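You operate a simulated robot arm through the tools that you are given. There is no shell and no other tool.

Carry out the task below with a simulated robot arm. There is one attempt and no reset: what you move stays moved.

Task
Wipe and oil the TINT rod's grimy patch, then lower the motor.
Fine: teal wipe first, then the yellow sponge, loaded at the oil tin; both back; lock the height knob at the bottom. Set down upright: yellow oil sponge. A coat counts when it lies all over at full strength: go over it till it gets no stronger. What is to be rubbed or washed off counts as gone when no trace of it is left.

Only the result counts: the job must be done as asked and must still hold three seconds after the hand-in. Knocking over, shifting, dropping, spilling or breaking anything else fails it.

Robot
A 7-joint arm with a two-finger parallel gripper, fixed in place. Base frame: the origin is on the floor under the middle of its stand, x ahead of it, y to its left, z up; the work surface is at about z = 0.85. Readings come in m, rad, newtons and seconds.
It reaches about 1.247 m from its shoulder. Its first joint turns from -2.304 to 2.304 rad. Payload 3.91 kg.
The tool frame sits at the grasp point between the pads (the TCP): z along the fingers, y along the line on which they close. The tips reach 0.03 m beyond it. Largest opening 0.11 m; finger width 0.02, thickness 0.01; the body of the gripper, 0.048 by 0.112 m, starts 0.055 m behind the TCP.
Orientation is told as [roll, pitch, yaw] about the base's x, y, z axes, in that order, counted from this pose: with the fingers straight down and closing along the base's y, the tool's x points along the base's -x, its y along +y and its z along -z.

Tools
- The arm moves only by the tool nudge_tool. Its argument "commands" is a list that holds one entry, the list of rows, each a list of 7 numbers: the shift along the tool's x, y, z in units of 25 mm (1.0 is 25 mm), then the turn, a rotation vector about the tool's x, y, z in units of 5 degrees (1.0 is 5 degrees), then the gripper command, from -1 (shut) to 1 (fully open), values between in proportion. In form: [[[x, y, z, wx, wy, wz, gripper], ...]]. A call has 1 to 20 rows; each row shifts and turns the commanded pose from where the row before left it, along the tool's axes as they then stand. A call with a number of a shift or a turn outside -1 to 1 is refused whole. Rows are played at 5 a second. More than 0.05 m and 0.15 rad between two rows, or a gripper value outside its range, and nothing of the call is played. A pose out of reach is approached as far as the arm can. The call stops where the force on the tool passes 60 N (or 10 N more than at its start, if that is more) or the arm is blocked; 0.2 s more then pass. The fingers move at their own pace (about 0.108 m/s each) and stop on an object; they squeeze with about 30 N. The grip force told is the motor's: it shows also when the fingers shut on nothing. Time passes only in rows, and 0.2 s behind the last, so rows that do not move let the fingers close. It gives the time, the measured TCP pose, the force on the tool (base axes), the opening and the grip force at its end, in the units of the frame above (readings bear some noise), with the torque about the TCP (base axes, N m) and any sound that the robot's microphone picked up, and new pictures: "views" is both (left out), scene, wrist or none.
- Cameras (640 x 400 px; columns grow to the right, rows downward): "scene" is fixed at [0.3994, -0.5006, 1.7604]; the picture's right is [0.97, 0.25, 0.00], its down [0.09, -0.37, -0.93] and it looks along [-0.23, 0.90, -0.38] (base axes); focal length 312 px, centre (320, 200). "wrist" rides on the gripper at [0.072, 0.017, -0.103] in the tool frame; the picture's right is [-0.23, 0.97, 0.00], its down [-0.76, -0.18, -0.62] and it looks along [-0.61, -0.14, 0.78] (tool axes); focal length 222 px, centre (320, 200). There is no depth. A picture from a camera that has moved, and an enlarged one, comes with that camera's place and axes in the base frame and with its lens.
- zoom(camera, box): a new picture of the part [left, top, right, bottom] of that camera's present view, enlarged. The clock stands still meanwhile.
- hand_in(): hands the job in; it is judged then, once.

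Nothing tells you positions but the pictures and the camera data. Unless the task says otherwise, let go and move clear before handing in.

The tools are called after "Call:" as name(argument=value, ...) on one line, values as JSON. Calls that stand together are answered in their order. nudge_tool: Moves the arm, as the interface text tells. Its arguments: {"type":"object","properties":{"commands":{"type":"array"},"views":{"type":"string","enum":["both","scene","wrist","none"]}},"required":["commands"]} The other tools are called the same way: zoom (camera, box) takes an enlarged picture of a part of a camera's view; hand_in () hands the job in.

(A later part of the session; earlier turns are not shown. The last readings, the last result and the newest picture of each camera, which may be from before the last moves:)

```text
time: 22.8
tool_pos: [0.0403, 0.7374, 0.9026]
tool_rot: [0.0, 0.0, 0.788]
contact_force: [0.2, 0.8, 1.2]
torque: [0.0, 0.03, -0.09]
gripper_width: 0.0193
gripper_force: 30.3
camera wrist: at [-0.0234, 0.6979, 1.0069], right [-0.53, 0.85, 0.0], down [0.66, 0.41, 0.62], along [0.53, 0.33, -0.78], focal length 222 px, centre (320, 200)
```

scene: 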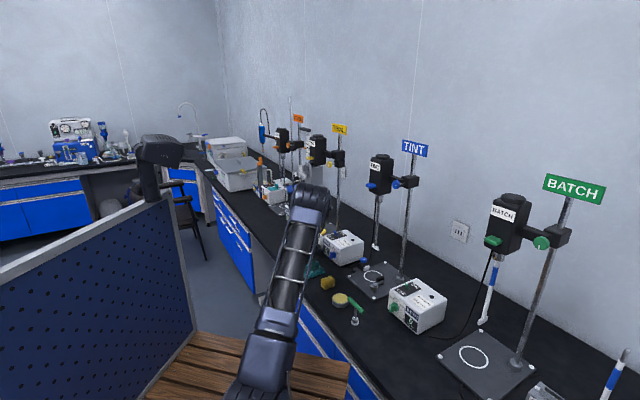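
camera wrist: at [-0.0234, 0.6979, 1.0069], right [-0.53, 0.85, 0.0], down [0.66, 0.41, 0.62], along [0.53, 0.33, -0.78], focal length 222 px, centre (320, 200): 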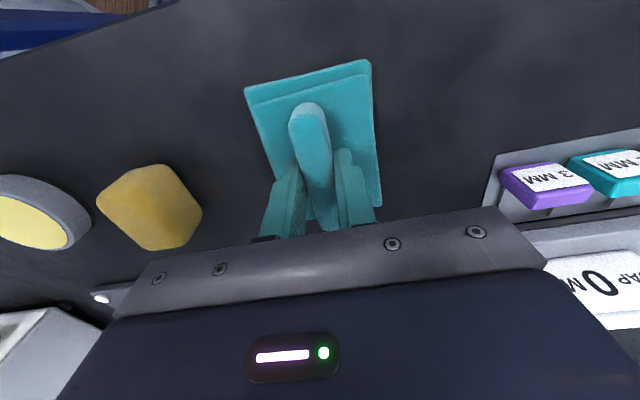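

The wipe is gripped (home pose: TCP (0.0403, 0.737, 0.9027), yaw 0.787). I'll lift it straight up, swing the yaw toward 58°, and then move to a staging point in front of the rod.

Call:
nudge_tool(commands=[[[0, 0, -0.5, 0, 0, 0, -1], [0, 0, -0.92, 0, 0, 0, -1], [0, 0, -0.92, 0, 0, -0.26, -1], [0, 0, -0.92, 0, 0, -0.26, -1], [0, 0, -0.92, 0, 0, -0.26, -1], [0, 0, -0.92, 0, 0, -0.26, -1], [0, 0, -0.92, 0, 0, -0.26, -1], [0, 0, -0.92, 0, 0, -0.26, -1], [0, 0, -0.92, 0, 0, -0.26, -1], [0, 0, -0.92, 0, 0, -0.26, -1], [0, 0, -0.92, 0, 0, -0.26, -1], [0, 0, -0.92, 0, 0, -0.26, -1], [0, 0, -0.92, 0, 0, 0, -1]]])

```text
time: 25.6
tool_pos: [0.0416, 0.7367, 1.1927]
tool_rot: [0.0, 0.0, 1.014]
contact_force: [0.4, 0.3, -0.9]
torque: [-0.01, -0.01, -0.01]
gripper_width: 0.0194
gripper_force: 30.1
camera wrist: at [-0.0121, 0.6846, 1.2954], right [-0.71, 0.71, 0.0], down [0.55, 0.55, 0.62], along [0.44, 0.44, -0.78], focal length 222 px, centre (320, 200)
```

scene: 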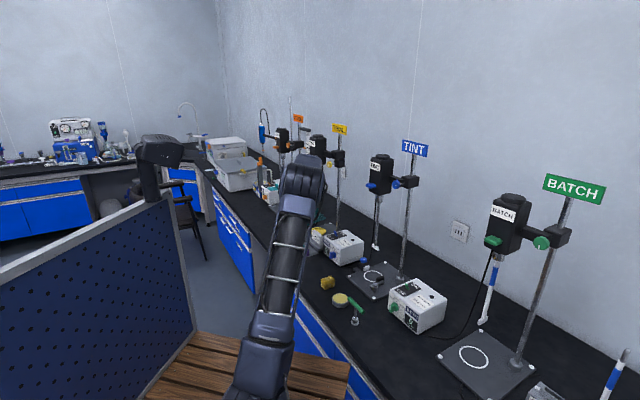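
wrist: 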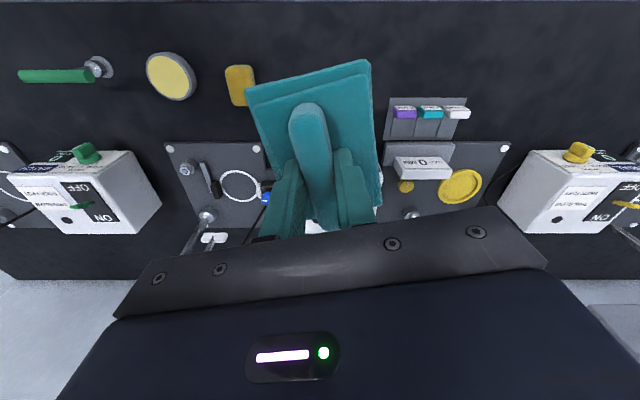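

The wipe is held firmly. Now I'll move to the staging position in front of the stand.

Call:
nudge_tool(commands=[[[0.359, -0.885, 0, 0, 0, 0, -1], [0.359, -0.885, 0, 0, 0, 0, -1], [0.359, -0.885, 0, 0, 0, 0, -1], [0.359, -0.885, 0, 0, 0, 0, -1], [0.359, -0.885, 0, 0, 0, 0, -1], [0.359, -0.885, 0, 0, 0, 0, -1], [0.359, -0.885, 0, 0, 0, 0, -1], [0.359, -0.885, 0, 0, 0, 0, -1], [0.359, -0.885, 0, 0, 0, 0, -1], [0.359, -0.885, 0, 0, 0, 0, -1], [0.359, -0.885, 0, 0, 0, 0, -1], [0.359, -0.885, 0, 0, 0, 0, -1], [0.359, -0.885, 0, 0, 0, 0, -1], [0.359, -0.885, 0, 0, 0, 0, -1], [0.359, -0.885, 0, 0, 0, 0, -1]]], views="scene")

Call:
nudge_tool(commands=[[[0, 0, 0, 0, -1, 0, -1], [0, 0, 0, 0, -1, 0, -1], [0, 0, 0, 0, -1, 0, -1], [0, 0, 0, 0, -1, 0, -1], [0, 0, 0, 0, -1, 0, -1], [0, 0, 0, 0, -1, 0, -1], [0, 0, 0, 0, -1, 0, -1], [0, 0, 0, 0, -1, 0, -1], [0, 0, 0, 0, -1, 0, -1], [0, 0, 0, 0, -1, 0, -1], [0, 0, 0, 0, -1, 0, -1], [0, 0, 0, 0, -1, 0, -1], [0, 0, 0, 0, -1, 0, -1], [0, 0, 0, 0, -1, 0, -1], [0, 0, 0, 0, -1, 0, -1], [0, 0, 0, 0, -1, 0, -1], [0, 0, 0, 0, -1, 0, -1], [0, 0, 0, 0, -1, 0, -1]]])

```text
time: 28.8
tool_pos: [0.251, 0.4444, 1.1915]
tool_rot: [0.0, 0.0, 1.013]
contact_force: [-0.4, 0.1, -2.0]
torque: [-0.02, 0.0, 0.02]
gripper_width: 0.0193
gripper_force: 29.9
```

scene: 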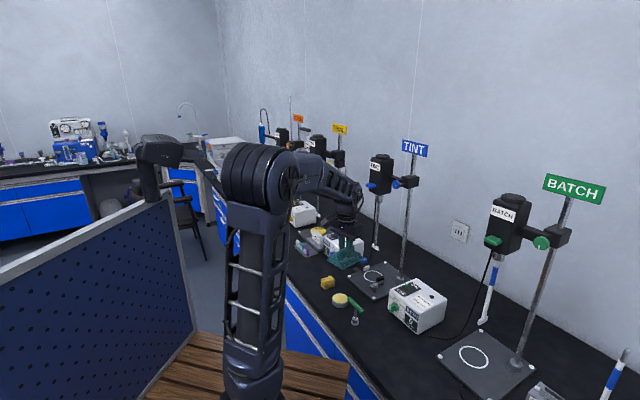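

```text
time: 32.6
tool_pos: [0.2628, 0.4453, 1.1931]
tool_rot: [1.309, -1.529, -0.29]
contact_force: [0.1, 0.0, -1.1]
torque: [-0.02, -0.02, 0.01]
gripper_width: 0.0193
gripper_force: 29.9
out of reach, approached as far as the arm can: row 18
camera wrist: at [0.1913, 0.3679, 1.1229], right [-0.82, 0.51, 0.27], down [-0.15, -0.63, 0.76], along [0.55, 0.58, 0.59], focal length 222 px, centre (320, 200)
```

scene: 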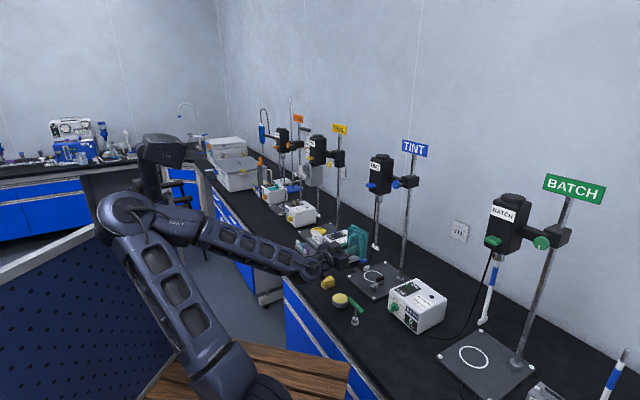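
wrist: 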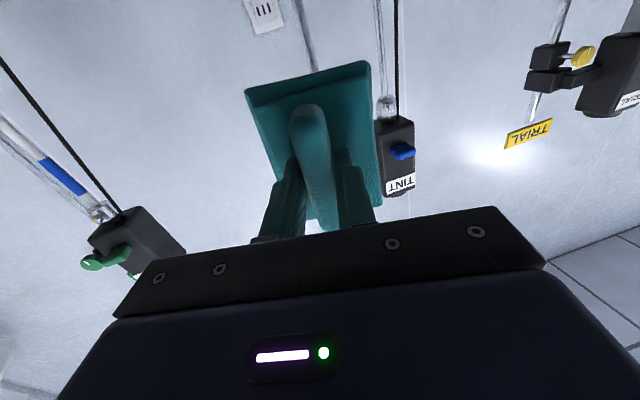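

The hand is now horizontal, with the pad facing the rod and the elbow folded back to the left. I'll advance toward the rod along the approach line and stop short of it.

Call:
nudge_tool(commands=[[[0, -0.075, 0.884, 0, 0, 0, -1], [0, -0.075, 0.884, 0, 0, 0, -1], [0, -0.075, 0.884, 0, 0, 0, -1], [0, -0.075, 0.884, 0, 0, 0, -1], [0, -0.075, 0.884, 0, 0, 0, -1], [0, -0.075, 0.884, 0, 0, 0, -1], [0, -0.075, 0.884, 0, 0, 0, -1], [0, -0.075, 0.884, 0, 0, 0, -1]]])

Call:
zoom(camera="scene", box=[320, 150, 450, 290])

Call:
zoom(camera="wrist", box=[200, 0, 440, 180])

```text
time: 34.4
tool_pos: [0.3583, 0.5942, 1.1928]
tool_rot: [1.317, -1.571, -0.303]
contact_force: [-1.0, -0.5, 0.2]
torque: [-0.03, 0.08, 0.02]
gripper_width: 0.0192
gripper_force: 30.5
camera wrist: at [0.2882, 0.5155, 1.1211], right [-0.83, 0.51, 0.23], down [-0.18, -0.62, 0.76], along [0.53, 0.59, 0.61], focal length 222 px, centre (320, 200)
```

scene: 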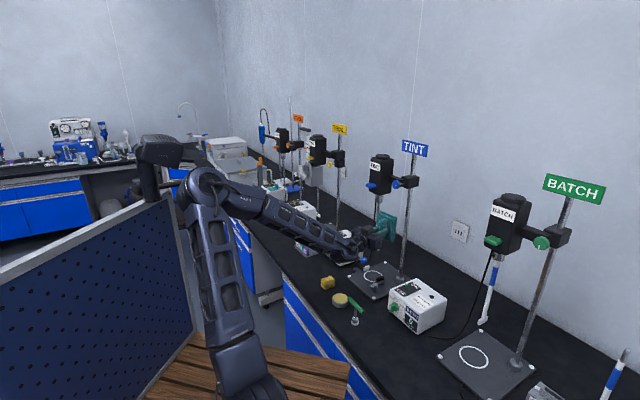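
wrist: 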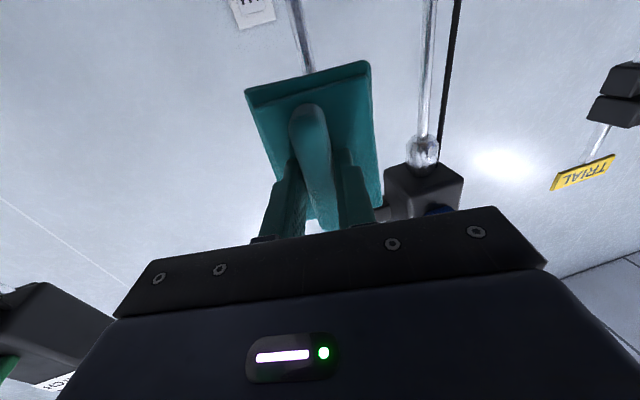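

```text
2.86 times, centred on (385, 220) of scene
camera zoom: at [0.3994, -0.5006, 1.7604], right [0.97, 0.25, 0.0], down [0.09, -0.37, -0.93], along [-0.23, 0.9, -0.38], focal length 890 px, centre (134, 143)
```

zoom: 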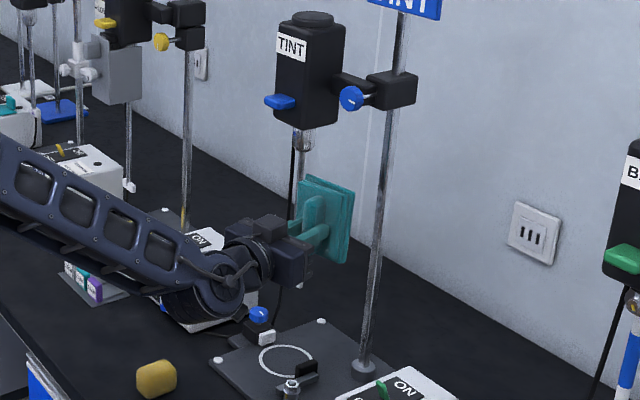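

```text
2.22 times, centred on (320, 90) of wrist
camera zoom: at [0.2882, 0.5155, 1.1211], right [-0.83, 0.51, 0.23], down [-0.18, -0.62, 0.76], along [0.53, 0.59, 0.61], focal length 494 px, centre (320, 444)
```

zoom: 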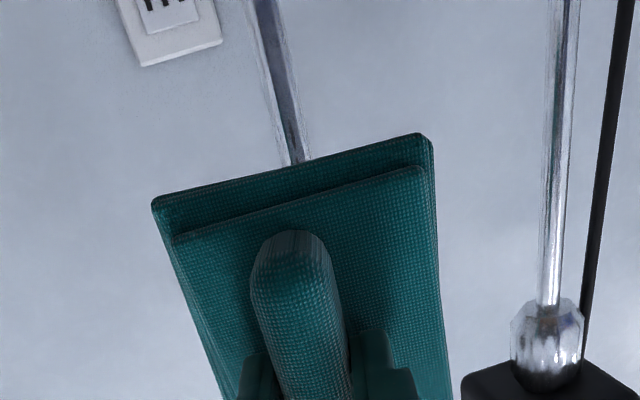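

The pad is lined up with the rod, about 0.12 m short of it. I'll advance 0.09 m, then creep to contact.

Call:
nudge_tool(commands=[[[0, 0, 0.9, 0, 0, 0, -1], [0, 0, 0.9, 0, 0, 0, -1], [0, 0, 0.9, 0, 0, 0, -1], [0, 0, 0.9, 0, 0, 0, -1]]])

Call:
zoom(camera="scene", box=[360, 170, 440, 260])

```text
time: 35.4
tool_pos: [0.4074, 0.6681, 1.1963]
tool_rot: [1.709, -1.571, -0.694]
contact_force: [-0.4, -0.7, -0.3]
torque: [-0.05, 0.0, -0.04]
gripper_width: 0.0194
gripper_force: 30.4
camera wrist: at [0.3369, 0.5903, 1.1236], right [-0.83, 0.51, 0.23], down [-0.18, -0.62, 0.76], along [0.53, 0.59, 0.61], focal length 222 px, centre (320, 200)
```

scene: 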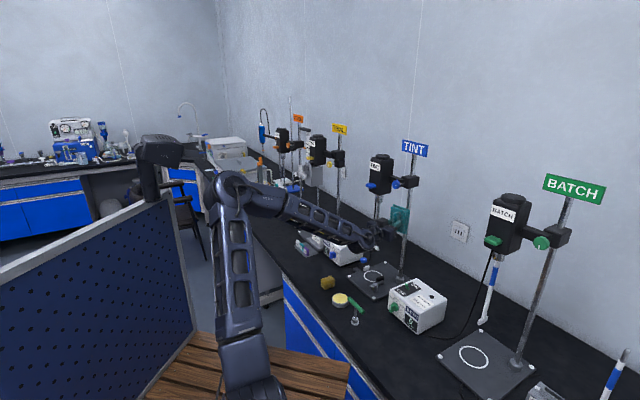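
wrist: 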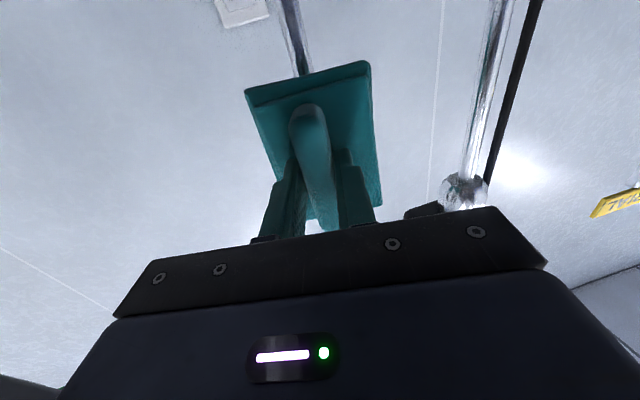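

```text
4.44 times, centred on (400, 215) of scene
camera zoom: at [0.3994, -0.5006, 1.7604], right [0.97, 0.25, 0.0], down [0.09, -0.37, -0.93], along [-0.23, 0.9, -0.38], focal length 1384 px, centre (-36, 133)
```

zoom: 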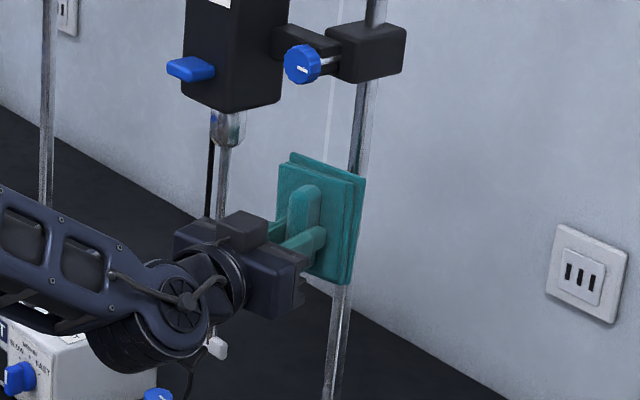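

The gap to the rod is about 35 mm, and the stirrer shaft and motor are clear. I'll creep in now.

Call:
nudge_tool(commands=[[[0, 0, 0.6, 0, 0, 0, -1], [0, 0, 0.4, 0, 0, 0, -1], [0, 0, 0.1, 0, 0, 0, -1], [0, 0, 0.1, 0, 0, 0, -1]]], views="scene")

Call:
zoom(camera="scene", box=[360, 170, 440, 260])

```text
time: 36.4
tool_pos: [0.4213, 0.6966, 1.1935]
tool_rot: [2.28, -1.57, -1.266]
contact_force: [-0.1, -0.3, -1.3]
torque: [0.01, 0.03, 0.0]
gripper_width: 0.0193
gripper_force: 30.3
```

scene: 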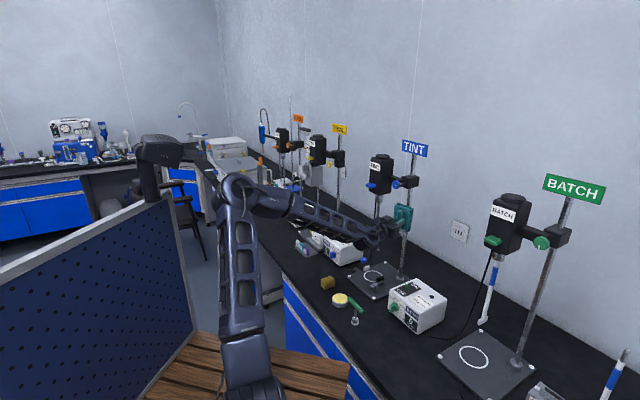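

```text
4.44 times, centred on (400, 215) of scene
camera zoom: at [0.3994, -0.5006, 1.7604], right [0.97, 0.25, 0.0], down [0.09, -0.37, -0.93], along [-0.23, 0.9, -0.38], focal length 1384 px, centre (-36, 133)
```

zoom: 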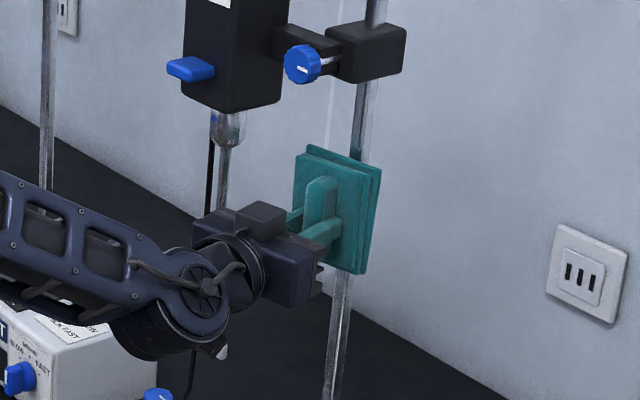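

Call:
nudge_tool(commands=[[[0, 0, 0.12, 0, 0, 0, -1], [0, 0, 0.12, 0, 0, 0, -1]]], views="none")

Call:
nudge_tool(commands=[[[0, 0, 0.12, 0, 0, 0, -1]]], views="none")

```text
time: 37.0
tool_pos: [0.4244, 0.7017, 1.1945]
tool_rot: [0.332, -1.57, 0.681]
contact_force: [-0.2, 0.2, -0.9]
torque: [0.01, -0.03, 0.0]
gripper_width: 0.0194
gripper_force: 30.1
```

```text
time: 37.4
tool_pos: [0.4235, 0.7038, 1.1939]
tool_rot: [0.911, -1.572, 0.101]
contact_force: [-1.4, -2.6, -1.5]
torque: [0.1, -0.06, -0.04]
gripper_width: 0.0193
gripper_force: 30.2
```

Contact has begun (about 3 N back along the approach). I'll press slightly more.

Call:
nudge_tool(commands=[[[0, 0, 0.12, 0, 0, 0, -1]]], views="none")

Call:
nudge_tool(commands=[[[0, 0, 0.08, 0, 0, 0, -1], [0, 0, 0, 0, 0, 0, -1]]], views="none")

```text
time: 37.8
tool_pos: [0.4249, 0.7048, 1.1937]
tool_rot: [2.004, -1.572, -0.99]
contact_force: [-28.6, -36.7, 0.4]
torque: [0.01, 0.03, -0.27]
gripper_width: 0.0195
gripper_force: 30.0
```

```text
time: 38.6
tool_pos: [0.4268, 0.707, 1.1944]
tool_rot: [1.204, -1.568, -0.193]
contact_force: [-20.2, -29.6, 7.9]
torque: [0.3, -0.26, -0.32]
gripper_width: 0.0194
gripper_force: 29.7
stopped in row 2: the force on the tool passed its limit at 60 N (the readings are from after the stop); the commanded pose is now the measured one
```

The pad is pressed firmly, so I'll ease off about 1 mm and rub up and down across the patch.

Call:
nudge_tool(commands=[[[0, 0, -0.05, 0, 0, 0, -1], [-0.4, 0, 0, 0, 0, 0, -1], [-0.6, 0, 0, 0, 0, 0, -1], [0.7, 0, 0, 0, 0, 0, -1], [0.8, 0, 0, 0, 0, 0, -1], [0.8, 0, 0, 0, 0, 0, -1], [0.7, 0, 0, 0, 0, 0, -1], [-0.7, 0, 0, 0, 0, 0, -1], [-0.8, 0, 0, 0, 0, 0, -1], [-0.8, 0, 0, 0, 0, 0, -1], [-0.7, 0, 0, 0, 0, 0, -1]]])

Call:
zoom(camera="scene", box=[360, 170, 440, 260])

```text
time: 41.0
tool_pos: [0.4255, 0.7072, 1.2196]
tool_rot: [-0.013, -1.568, 1.025]
contact_force: [-26.1, -42.6, -18.1]
torque: [-0.33, 0.44, -0.61]
gripper_width: 0.0195
gripper_force: 29.8
camera wrist: at [0.3561, 0.6287, 1.147], right [-0.83, 0.52, 0.23], down [-0.18, -0.62, 0.76], along [0.54, 0.59, 0.6], focal length 222 px, centre (320, 200)
```

scene: 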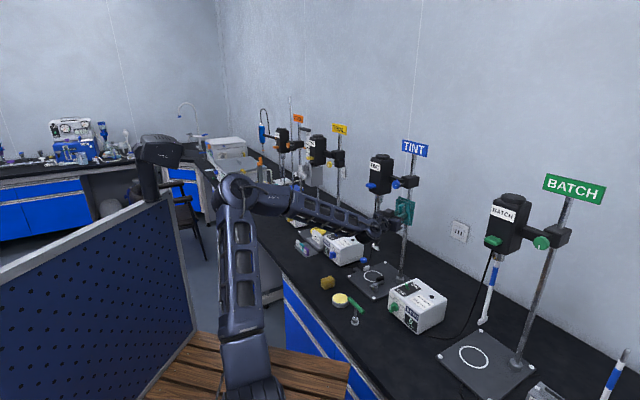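
wrist: 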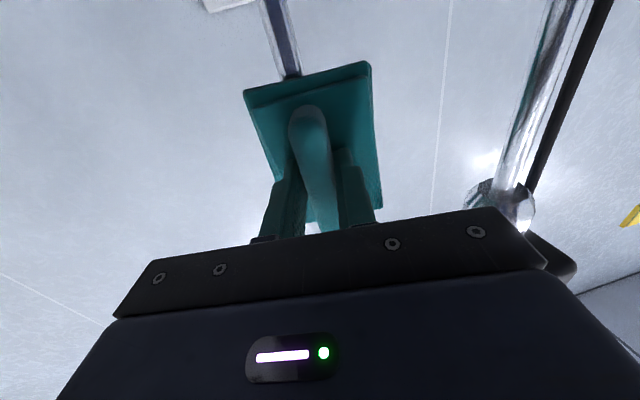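

```text
4.44 times, centred on (400, 215) of scene
camera zoom: at [0.3994, -0.5006, 1.7604], right [0.97, 0.25, 0.0], down [0.09, -0.37, -0.93], along [-0.23, 0.9, -0.38], focal length 1384 px, centre (-36, 133)
```

zoom: 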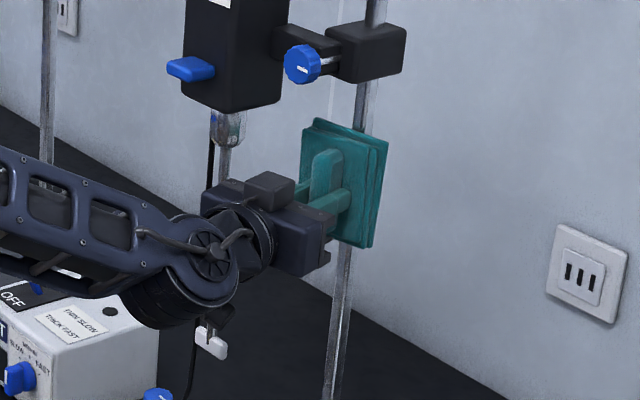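

The pressing force is about 50 N, which is more than needed. I'll back away and see what is left on the rod.

Call:
nudge_tool(commands=[[[0, 0, -0.2, 0, 0, 0, -1], [0, 0, -0.8, 0, 0, 0, -1], [0, 0, -1, 0, 0, 0, -1], [0, 0, -1, 0, 0, 0, -1], [0.5, 0, -1, 0, 0, 0, -1], [1, 0, 0, 0, 0, 0, -1], [1, 0, 0, 0, 0, 0, -1], [1, 0, 0, 0, 0, 0, -1], [1, 0, 0, 0, 0, 0, -1]]])

Call:
zoom(camera="scene", box=[385, 180, 425, 250])

Call:
zoom(camera="wrist", box=[240, 0, 400, 120])

```text
time: 43.0
tool_pos: [0.3752, 0.6212, 1.1046]
tool_rot: [0.378, -1.569, 0.631]
contact_force: [0.3, -0.3, -0.1]
torque: [-0.04, 0.03, 0.02]
gripper_width: 0.019
gripper_force: 29.8
camera wrist: at [0.3043, 0.5432, 1.033], right [-0.83, 0.52, 0.23], down [-0.18, -0.62, 0.76], along [0.54, 0.59, 0.61], focal length 222 px, centre (320, 200)
```

scene: 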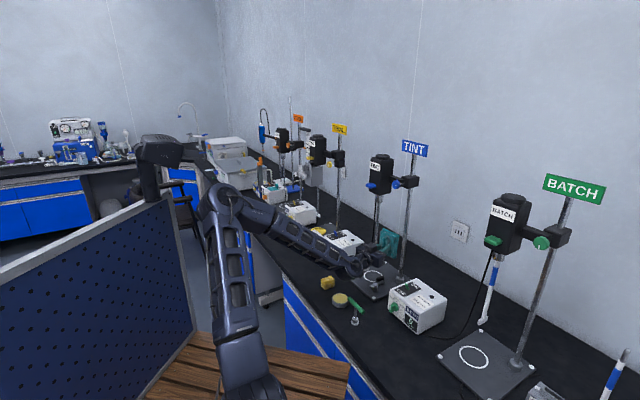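
wrist: 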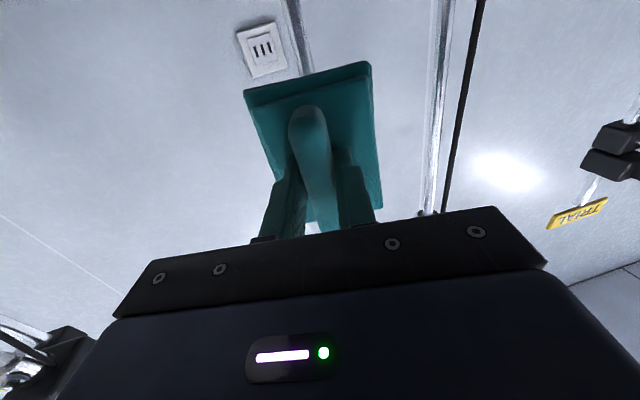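

```text
5.71 times, centred on (405, 215) of scene
camera zoom: at [0.3994, -0.5006, 1.7604], right [0.97, 0.25, 0.0], down [0.09, -0.37, -0.93], along [-0.23, 0.9, -0.38], focal length 1780 px, centre (-166, 114)
```

zoom: 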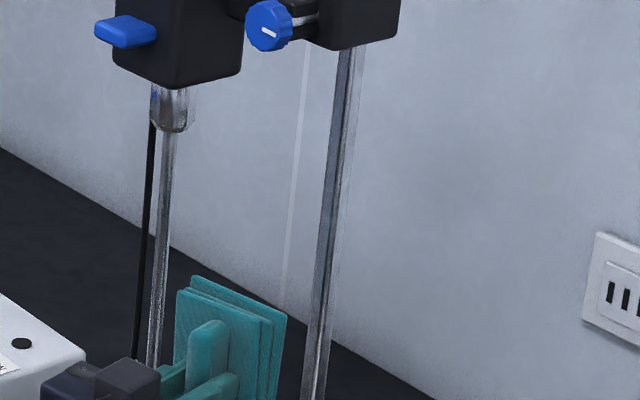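

```text
3.33 times, centred on (320, 60) of wrist
camera zoom: at [0.3043, 0.5432, 1.033], right [-0.83, 0.52, 0.23], down [-0.18, -0.62, 0.76], along [0.54, 0.59, 0.61], focal length 740 px, centre (320, 667)
```

zoom: 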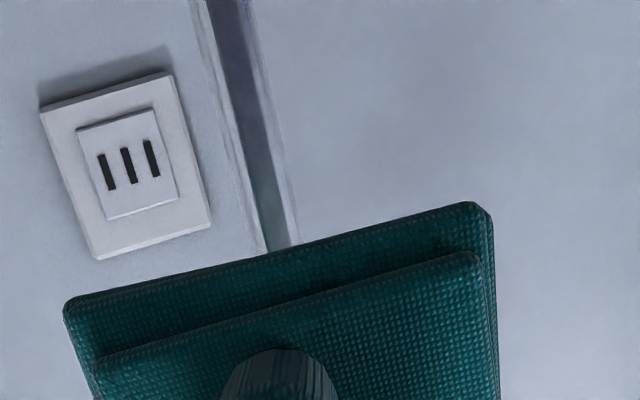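

From the scene camera the dark blotches seem gone, but I need a close look. I'll shift the hand sideways so the wrist camera can see the rod past the pad.

Call:
nudge_tool(commands=[[[0, -0.9, 0, 0, 0, 0, -1], [0, -0.9, 0, 0, 0, 0, -1], [0, -0.9, 0, 0, 0, 0, -1]]], views="wrist")

Call:
zoom(camera="wrist", box=[340, 60, 460, 150])

Call:
zoom(camera="wrist", box=[340, 130, 460, 220])

```text
time: 43.8
tool_pos: [0.431, 0.585, 1.103]
tool_rot: [0.279, -1.568, 0.734]
contact_force: [-0.6, 0.7, 0.4]
torque: [-0.03, 0.02, -0.01]
gripper_width: 0.0193
gripper_force: 30.1
camera wrist: at [0.3613, 0.5073, 1.0318], right [-0.83, 0.52, 0.23], down [-0.18, -0.62, 0.76], along [0.53, 0.59, 0.61], focal length 222 px, centre (320, 200)
```

wrist: 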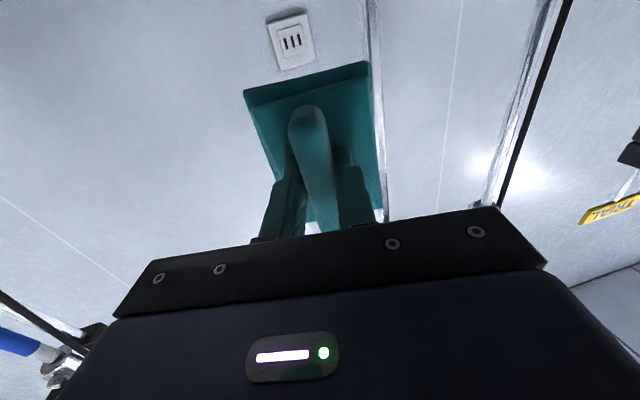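

```text
4.44 times, centred on (400, 105) of wrist
camera zoom: at [0.3613, 0.5073, 1.0318], right [-0.83, 0.52, 0.23], down [-0.18, -0.62, 0.76], along [0.53, 0.59, 0.61], focal length 987 px, centre (-36, 622)
```

zoom: 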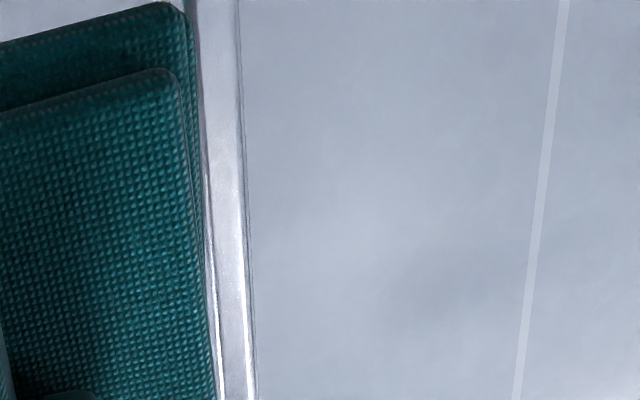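

```text
4.44 times, centred on (400, 175) of wrist
camera zoom: at [0.3613, 0.5073, 1.0318], right [-0.83, 0.52, 0.23], down [-0.18, -0.62, 0.76], along [0.53, 0.59, 0.61], focal length 987 px, centre (-36, 311)
```

zoom: 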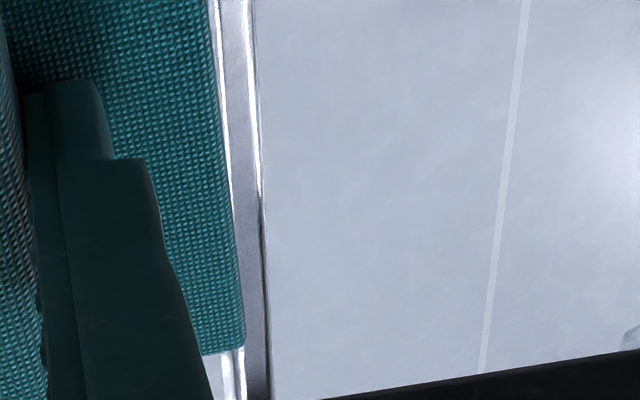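

Call:
nudge_tool(commands=[[[0, -0.9, 0, 0, 0, 0, -1], [0, -0.3, 0, 0, 0, 0, -1]]], views="wrist")

Call:
zoom(camera="wrist", box=[360, 60, 480, 150])

Call:
zoom(camera="wrist", box=[360, 130, 480, 220])

```text
time: 44.4
tool_pos: [0.4573, 0.5694, 1.1037]
tool_rot: [0.144, -1.57, 0.869]
contact_force: [-0.2, -0.3, -1.2]
torque: [0.0, -0.01, 0.03]
gripper_width: 0.0192
gripper_force: 29.4
camera wrist: at [0.3877, 0.4917, 1.032], right [-0.83, 0.52, 0.23], down [-0.18, -0.62, 0.76], along [0.54, 0.59, 0.61], focal length 222 px, centre (320, 200)
```

wrist: 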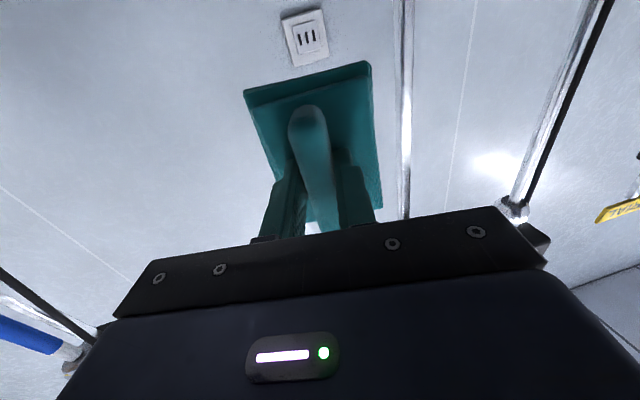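

```text
4.44 times, centred on (420, 105) of wrist
camera zoom: at [0.3877, 0.4917, 1.032], right [-0.83, 0.52, 0.23], down [-0.18, -0.62, 0.76], along [0.54, 0.59, 0.61], focal length 987 px, centre (-124, 622)
```

zoom: 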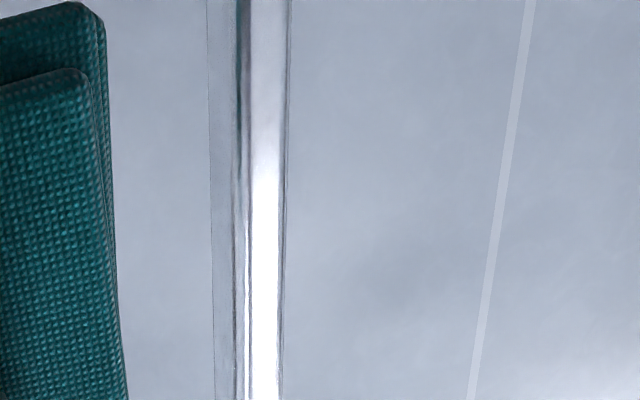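

```text
4.44 times, centred on (420, 175) of wrist
camera zoom: at [0.3877, 0.4917, 1.032], right [-0.83, 0.52, 0.23], down [-0.18, -0.62, 0.76], along [0.54, 0.59, 0.61], focal length 987 px, centre (-124, 311)
```

zoom: 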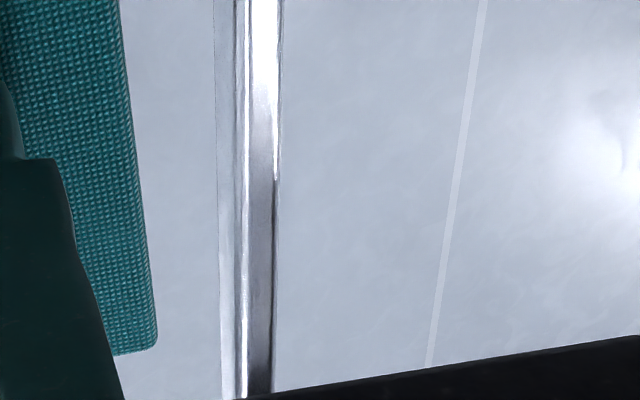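

The rod looks clean from this angle over z≈1.07–1.29. I'll check it from the other side too, after backing off to stay clear of the stirrer shaft.

Call:
nudge_tool(commands=[[[0, 0, -0.9, 0, 0, 0, -1], [0, 0, -0.9, 0, 0, 0, -1], [0, 0, -0.9, 0, 0, 0, -1], [0, 0, -0.6, 0, 0, 0, -1], [0, 0.95, 0, 0, 0, 0, -1], [0, 0.95, 0, 0, 0, 0, -1], [0, 0.95, 0, 0, 0, 0, -1], [0, 0.95, 0, 0, 0, 0, -1], [0, 0.95, 0, 0, 0, 0, -1], [0, 0.95, 0, 0, 0, 0, -1], [0, 0.95, 0, 0, 0, 0, -1], [0, 0.95, 0, 0, 0, 0, -1]]])

Call:
zoom(camera="wrist", box=[180, 60, 300, 150])

Call:
zoom(camera="wrist", box=[180, 130, 300, 220])

```text
time: 47.0
tool_pos: [0.2505, 0.6005, 1.1073]
tool_rot: [-0.054, -1.567, 1.065]
contact_force: [0.6, -0.4, -0.3]
torque: [0.01, 0.01, -0.02]
gripper_width: 0.0194
gripper_force: 30.3
camera wrist: at [0.1799, 0.522, 1.0347], right [-0.83, 0.52, 0.23], down [-0.18, -0.62, 0.76], along [0.53, 0.59, 0.61], focal length 222 px, centre (320, 200)
```

scene: 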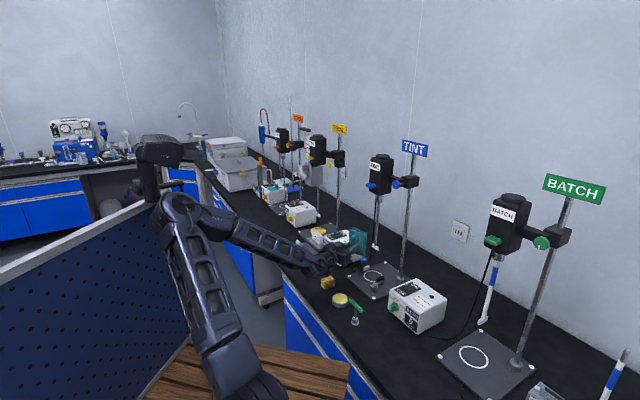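
wrist: 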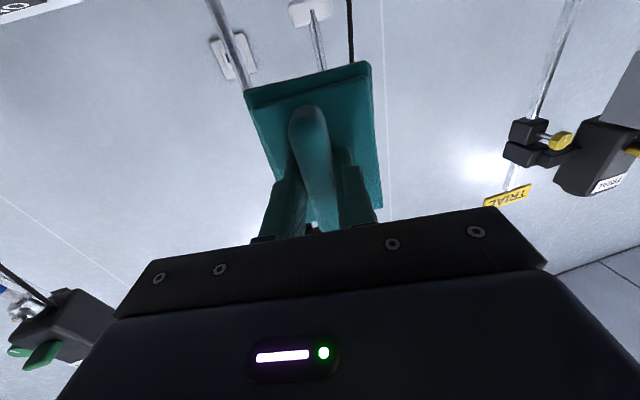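

```text
4.44 times, centred on (240, 105) of wrist
camera zoom: at [0.1799, 0.522, 1.0347], right [-0.83, 0.52, 0.23], down [-0.18, -0.62, 0.76], along [0.53, 0.59, 0.61], focal length 987 px, centre (676, 622)
```

zoom: 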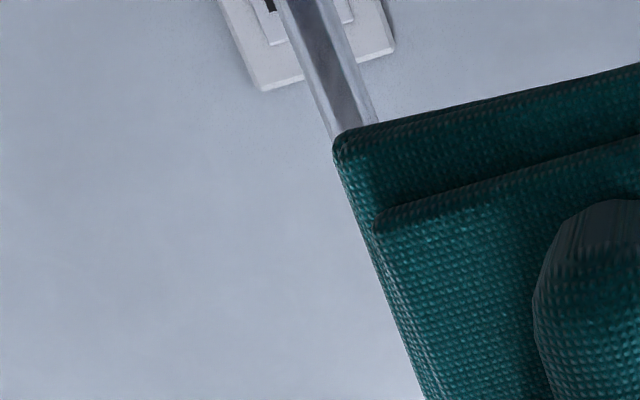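

```text
4.44 times, centred on (240, 175) of wrist
camera zoom: at [0.1799, 0.522, 1.0347], right [-0.83, 0.52, 0.23], down [-0.18, -0.62, 0.76], along [0.53, 0.59, 0.61], focal length 987 px, centre (676, 311)
```

zoom: 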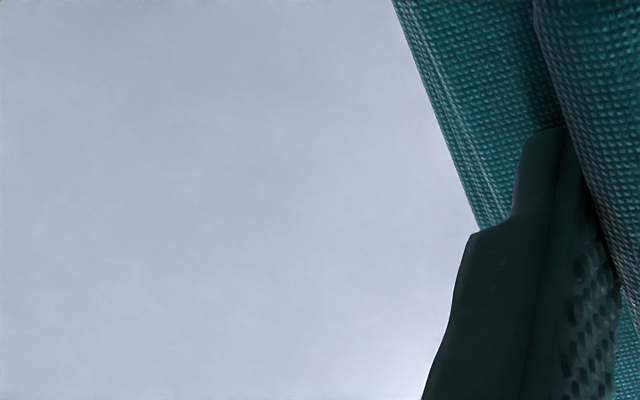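

Call:
nudge_tool(commands=[[[0, 0, 0, -1, 0, 0, -1], [0, 0, 0, -1, 0, 0, -1], [0, 0, 0, -1, 0, 0, -1], [0, 0, 0, -1, 0, 0, -1]]], views="wrist")

Call:
zoom(camera="wrist", box=[140, 40, 280, 140])

Call:
zoom(camera="wrist", box=[160, 100, 300, 220])

```text
time: 48.0
tool_pos: [0.2508, 0.6004, 1.1056]
tool_rot: [0.354, -1.567, 1.011]
contact_force: [0.3, 0.5, -0.6]
torque: [0.01, 0.01, -0.02]
gripper_width: 0.0191
gripper_force: 30.0
camera wrist: at [0.2124, 0.5032, 1.0337], right [-0.95, 0.2, 0.23], down [0.05, -0.64, 0.76], along [0.3, 0.74, 0.6], focal length 222 px, centre (320, 200)
```

wrist: 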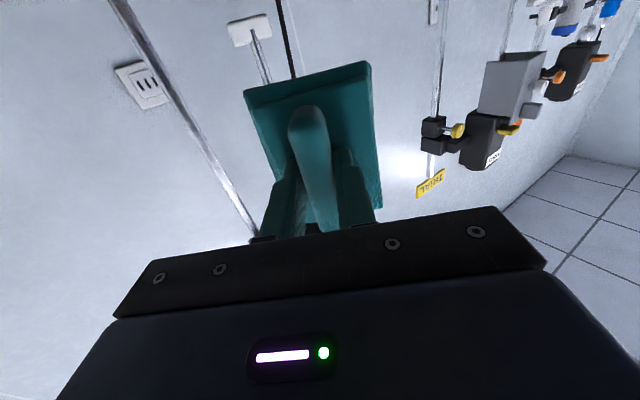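

```text
4.00 times, centred on (210, 90) of wrist
camera zoom: at [0.2124, 0.5032, 1.0337], right [-0.95, 0.2, 0.23], down [0.05, -0.64, 0.76], along [0.3, 0.74, 0.6], focal length 888 px, centre (760, 640)
```

zoom: 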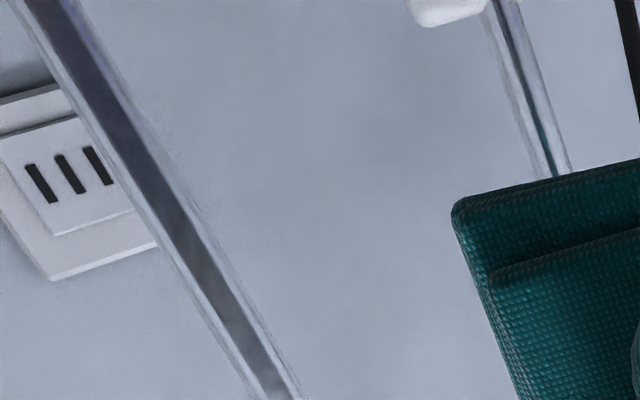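

```text
3.33 times, centred on (230, 160) of wrist
camera zoom: at [0.2124, 0.5032, 1.0337], right [-0.95, 0.2, 0.23], down [0.05, -0.64, 0.76], along [0.3, 0.74, 0.6], focal length 740 px, centre (620, 333)
```

zoom: 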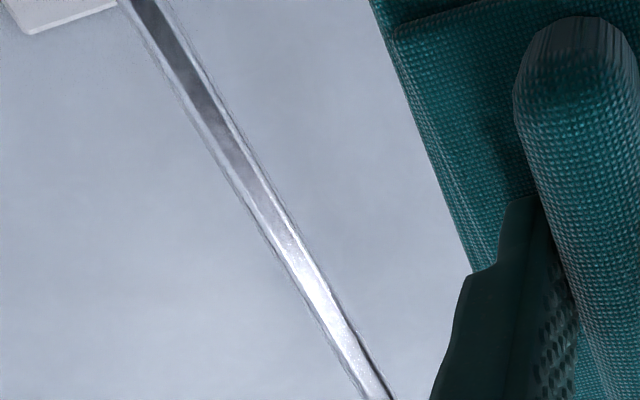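

Call:
zoom(camera="wrist", box=[200, 150, 270, 230])

Call:
zoom(camera="scene", box=[390, 170, 430, 240])

```text
5.00 times, centred on (235, 190) of wrist
camera zoom: at [0.2124, 0.5032, 1.0337], right [-0.95, 0.2, 0.23], down [0.05, -0.64, 0.76], along [0.3, 0.74, 0.6], focal length 1111 px, centre (745, 250)
```

zoom: 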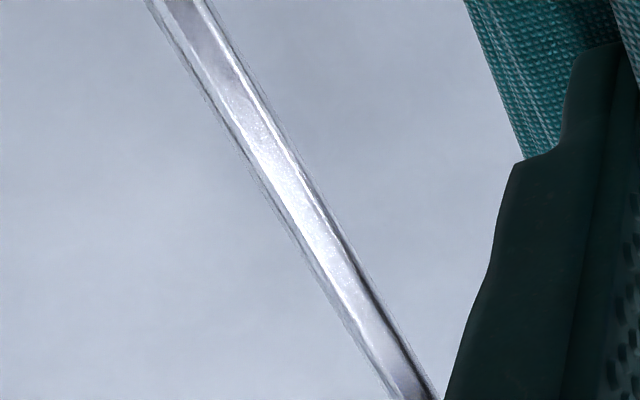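

```text
5.71 times, centred on (410, 205) of scene
camera zoom: at [0.3994, -0.5006, 1.7604], right [0.97, 0.25, 0.0], down [0.09, -0.37, -0.93], along [-0.23, 0.9, -0.38], focal length 1780 px, centre (-194, 171)
```

zoom: 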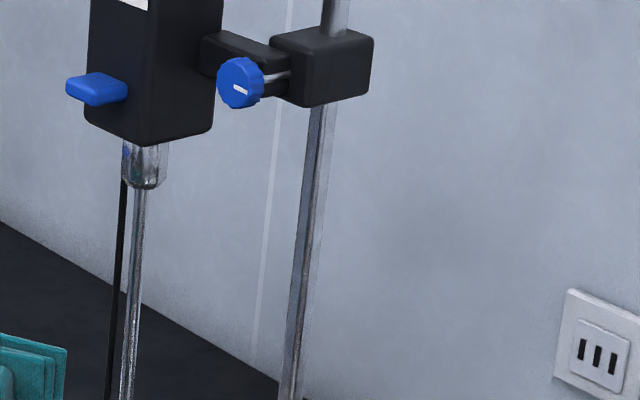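

The rod looks clean from both sides. For certainty I'll make another light pass from a slightly different azimuth (yaw 78°), which also covers the rod's right flank.

Call:
nudge_tool(commands=[[[-0.425, -0.869, 0.364, 0, 0, 0, -1], [-0.425, -0.869, 0.364, 0, 0, 0, -1], [-0.425, -0.869, 0.364, 0, 0, 0, -1], [-0.425, -0.869, 0.364, 0, 0, 0, -1], [-0.425, -0.869, 0.364, 0, 0, 0, -1], [-0.425, -0.869, 0.364, 0, 0, 0, -1], [-0.425, -0.869, 0.364, 0, 0, 0, -1], [-0.425, -0.869, 0.364, 0, 0, 0, -1]]])

Call:
zoom(camera="scene", box=[350, 160, 440, 270])

```text
time: 49.8
tool_pos: [0.4359, 0.636, 1.1886]
tool_rot: [0.587, -1.569, 0.777]
contact_force: [-0.4, -0.3, -1.4]
torque: [0.0, 0.03, -0.01]
gripper_width: 0.0191
gripper_force: 30.2
camera wrist: at [0.3972, 0.539, 1.1167], right [-0.95, 0.2, 0.23], down [0.05, -0.65, 0.76], along [0.3, 0.74, 0.61], focal length 222 px, centre (320, 200)
```

scene: 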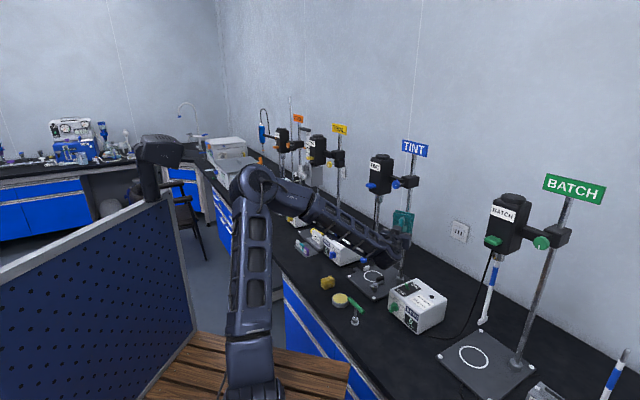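
wrist: 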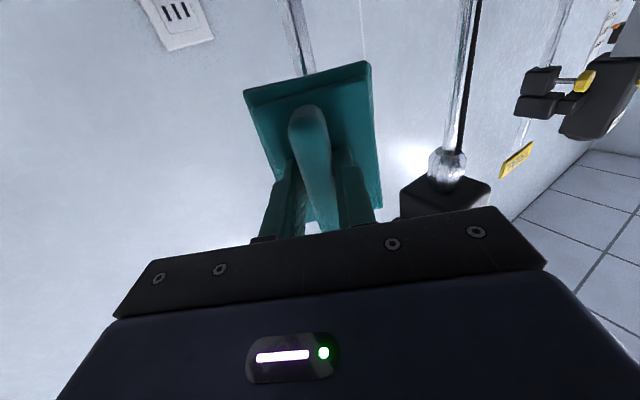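

```text
3.64 times, centred on (395, 215) of scene
camera zoom: at [0.3994, -0.5006, 1.7604], right [0.97, 0.25, 0.0], down [0.09, -0.37, -0.93], along [-0.23, 0.9, -0.38], focal length 1133 px, centre (47, 146)
```

zoom: 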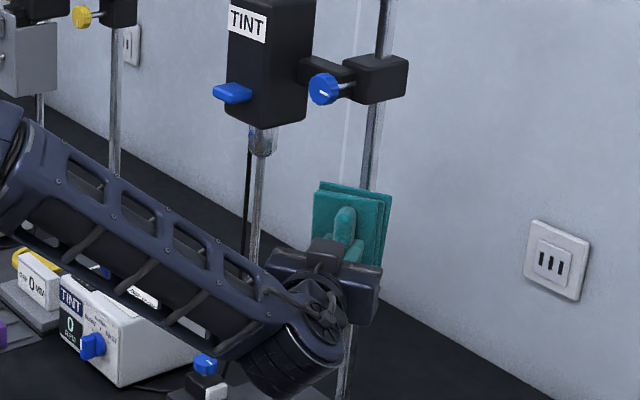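

Call:
nudge_tool(commands=[[[0, 0, 0.9, 0, 0, 0, -1], [0, 0, 0.8, 0, 0, 0, -1], [0, 0, 0.2, 0, 0, 0, -1], [0, 0, 0.1, 0, 0, 0, -1]]], views="none")

Call:
nudge_tool(commands=[[[0, 0, 0.1, 0, 0, 0, -1], [0, 0, 0.1, 0, 0, 0, -1]]], views="none")

```text
time: 50.8
tool_pos: [0.4469, 0.6841, 1.1883]
tool_rot: [0.451, -1.569, 0.911]
contact_force: [-0.4, -0.4, -1.5]
torque: [-0.02, 0.0, -0.01]
gripper_width: 0.0193
gripper_force: 29.9
```

```text
time: 51.4
tool_pos: [0.4482, 0.6907, 1.1905]
tool_rot: [0.638, -1.569, 0.724]
contact_force: [0.1, -0.1, -0.1]
torque: [0.01, 0.01, 0.02]
gripper_width: 0.0191
gripper_force: 30.1
```

Call:
nudge_tool(commands=[[[0, 0, 0.1, 0, 0, 0, -1], [0, 0, 0.06, 0, 0, 0, -1]]], views="none")

Call:
nudge_tool(commands=[[[0, 0, 0.06, 0, 0, 0, -1]]], views="none")

```text
time: 52.0
tool_pos: [0.4471, 0.6935, 1.1903]
tool_rot: [0.8, -1.569, 0.565]
contact_force: [-2.2, -5.2, -0.5]
torque: [0.03, -0.01, -0.01]
gripper_width: 0.0194
gripper_force: 30.2
```

```text
time: 52.4
tool_pos: [0.4478, 0.6948, 1.1902]
tool_rot: [0.669, -1.569, 0.693]
contact_force: [-14.8, -33.1, -2.6]
torque: [0.07, -0.03, 0.27]
gripper_width: 0.0191
gripper_force: 29.7
```

Call:
nudge_tool(commands=[[[0, 0, -0.03, 0, 0, 0, -1], [-0.5, 0, 0, 0, 0, 0, -1], [-0.8, 0, 0, 0, 0, 0, -1], [0.8, 0, 0, 0, 0, 0, -1], [0.8, 0, 0, 0, 0, 0, -1], [0.8, 0, 0, 0, 0, 0, -1], [0.7, 0, 0, 0, 0, 0, -1], [-0.7, 0, 0, 0, 0, 0, -1], [-0.8, 0, 0, 0, 0, 0, -1], [-0.8, 0, 0, 0, 0, 0, -1], [-0.8, 0, 0, 0, 0, 0, -1], [1, 0, 0, 0, 0, 0, -1], [1, 0, 0, 0, 0, 0, -1], [1, 0, 0, 0, 0, 0, -1]]], views="scene")

```text
time: 55.4
tool_pos: [0.4483, 0.6955, 1.1508]
tool_rot: [2.504, -1.568, -1.143]
contact_force: [-9.1, -41.2, 17.0]
torque: [0.62, -0.19, -0.17]
gripper_width: 0.0193
gripper_force: 29.9
```

scene: 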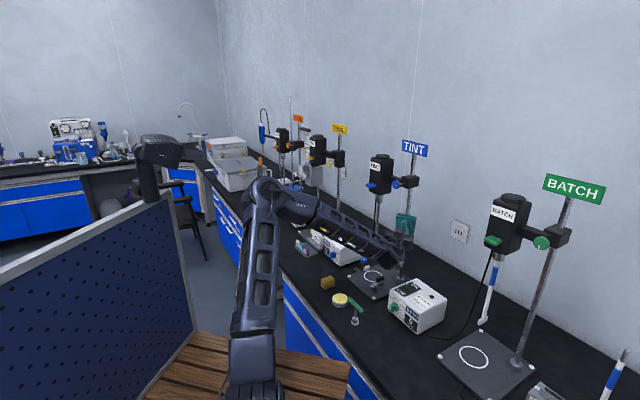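

Now the same from about yaw 50°, for the left flank.

Call:
nudge_tool(commands=[[[0, 0, -0.2, 0, 0, 0, -1], [0, 0, -1, 0, 0, 0, -1], [0, 0, -1, 0, 0, 0, -1], [0, 0, -1, 0, 0, 0, -1], [0, 0, 0, 1, 0, 0, -1], [0, 0, 0, 1, 0, 0, -1], [0, 0, 0, 1, 0, 0, -1], [0, 0, 0, 1, 0, 0, -1], [0, 0, 0, 1, 0, 0, -1], [0, 0, 0, 0.6, 0, 0, -1], [-0.4, 0.636, 0.12, 0, 0, 0, -1], [-0.4, 0.636, 0.12, 0, 0, 0, -1], [-0.4, 0.636, 0.12, 0, 0, 0, -1], [-0.4, 0.636, 0.12, 0, 0, 0, -1]]])

Call:
zoom(camera="scene", box=[350, 160, 440, 270])

```text
time: 58.4
tool_pos: [0.3915, 0.6664, 1.1873]
tool_rot: [-0.113, -1.568, 0.985]
contact_force: [-0.3, -0.2, -0.3]
torque: [-0.04, 0.0, -0.01]
gripper_width: 0.0191
gripper_force: 29.4
camera wrist: at [0.3112, 0.5984, 1.1159], right [-0.75, 0.63, 0.23], down [-0.26, -0.59, 0.76], along [0.61, 0.51, 0.61], focal length 222 px, centre (320, 200)
```

scene: 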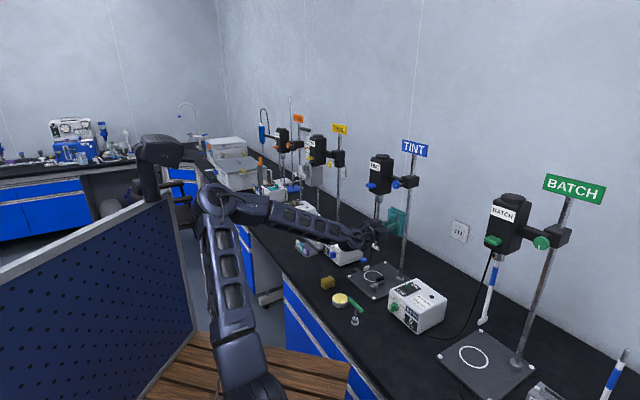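
wrist: 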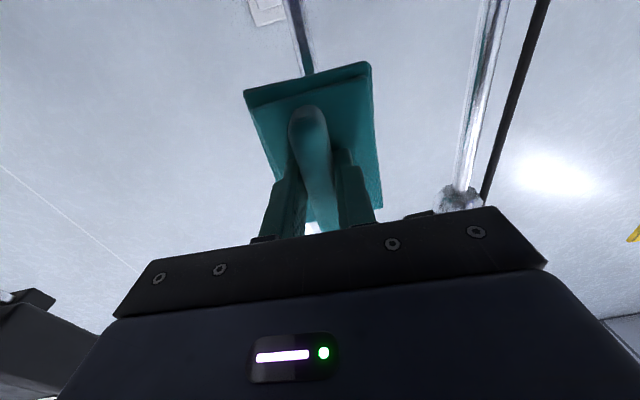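

```text
3.64 times, centred on (395, 215) of scene
camera zoom: at [0.3994, -0.5006, 1.7604], right [0.97, 0.25, 0.0], down [0.09, -0.37, -0.93], along [-0.23, 0.9, -0.38], focal length 1133 px, centre (47, 146)
```

zoom: 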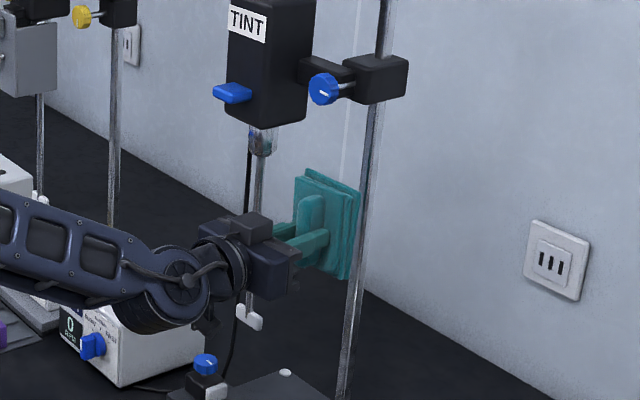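

Call:
nudge_tool(commands=[[[0, 0, 0.8, 0, 0, 0, -1], [0, 0, 0.6, 0, 0, 0, -1], [0, 0, 0.15, 0, 0, 0, -1], [0, 0, 0.1, 0, 0, 0, -1]]], views="none")

Call:
nudge_tool(commands=[[[0, 0, 0.1, 0, 0, 0, -1], [0, 0, 0.1, 0, 0, 0, -1]]], views="none")

```text
time: 59.4
tool_pos: [0.4176, 0.6983, 1.1864]
tool_rot: [0.095, -1.57, 0.776]
contact_force: [0.3, -0.3, -0.7]
torque: [-0.02, 0.01, 0.0]
gripper_width: 0.0193
gripper_force: 30.0
```

```text
time: 60.0
tool_pos: [0.4213, 0.7012, 1.1868]
tool_rot: [0.087, -1.569, 0.786]
contact_force: [0.1, -0.4, -0.3]
torque: [-0.04, 0.01, 0.02]
gripper_width: 0.0192
gripper_force: 30.3
```

Call:
nudge_tool(commands=[[[0, 0, 0.1, 0, 0, 0, -1], [0, 0, 0.06, 0, 0, 0, -1]]], views="none")

Call:
nudge_tool(commands=[[[0, 0, 0.06, 0, 0, 0, -1]]], views="none")

```text
time: 60.6
tool_pos: [0.4228, 0.705, 1.1864]
tool_rot: [0.049, -1.57, 0.827]
contact_force: [0.0, 0.4, -1.5]
torque: [-0.02, -0.01, 0.01]
gripper_width: 0.0194
gripper_force: 30.6
```

```text
time: 61.0
tool_pos: [0.4252, 0.7049, 1.1872]
tool_rot: [0.038, -1.57, 0.834]
contact_force: [0.1, 0.6, -0.3]
torque: [-0.02, -0.01, -0.01]
gripper_width: 0.0193
gripper_force: 30.1
```

Call:
nudge_tool(commands=[[[0, 0, 0.08, 0, 0, 0, -1]]], views="none")

Call:
nudge_tool(commands=[[[0, 0, 0.06, 0, 0, 0, -1]]], views="none")

```text
time: 61.4
tool_pos: [0.4267, 0.7075, 1.1875]
tool_rot: [0.025, -1.568, 0.847]
contact_force: [-6.5, -7.9, -1.3]
torque: [0.39, -0.22, -0.12]
gripper_width: 0.0193
gripper_force: 29.6
```

```text
time: 61.8
tool_pos: [0.4255, 0.7067, 1.187]
tool_rot: [0.086, -1.568, 0.786]
contact_force: [-17.1, -22.9, -1.9]
torque: [0.2, -0.15, -0.22]
gripper_width: 0.0195
gripper_force: 30.4
```

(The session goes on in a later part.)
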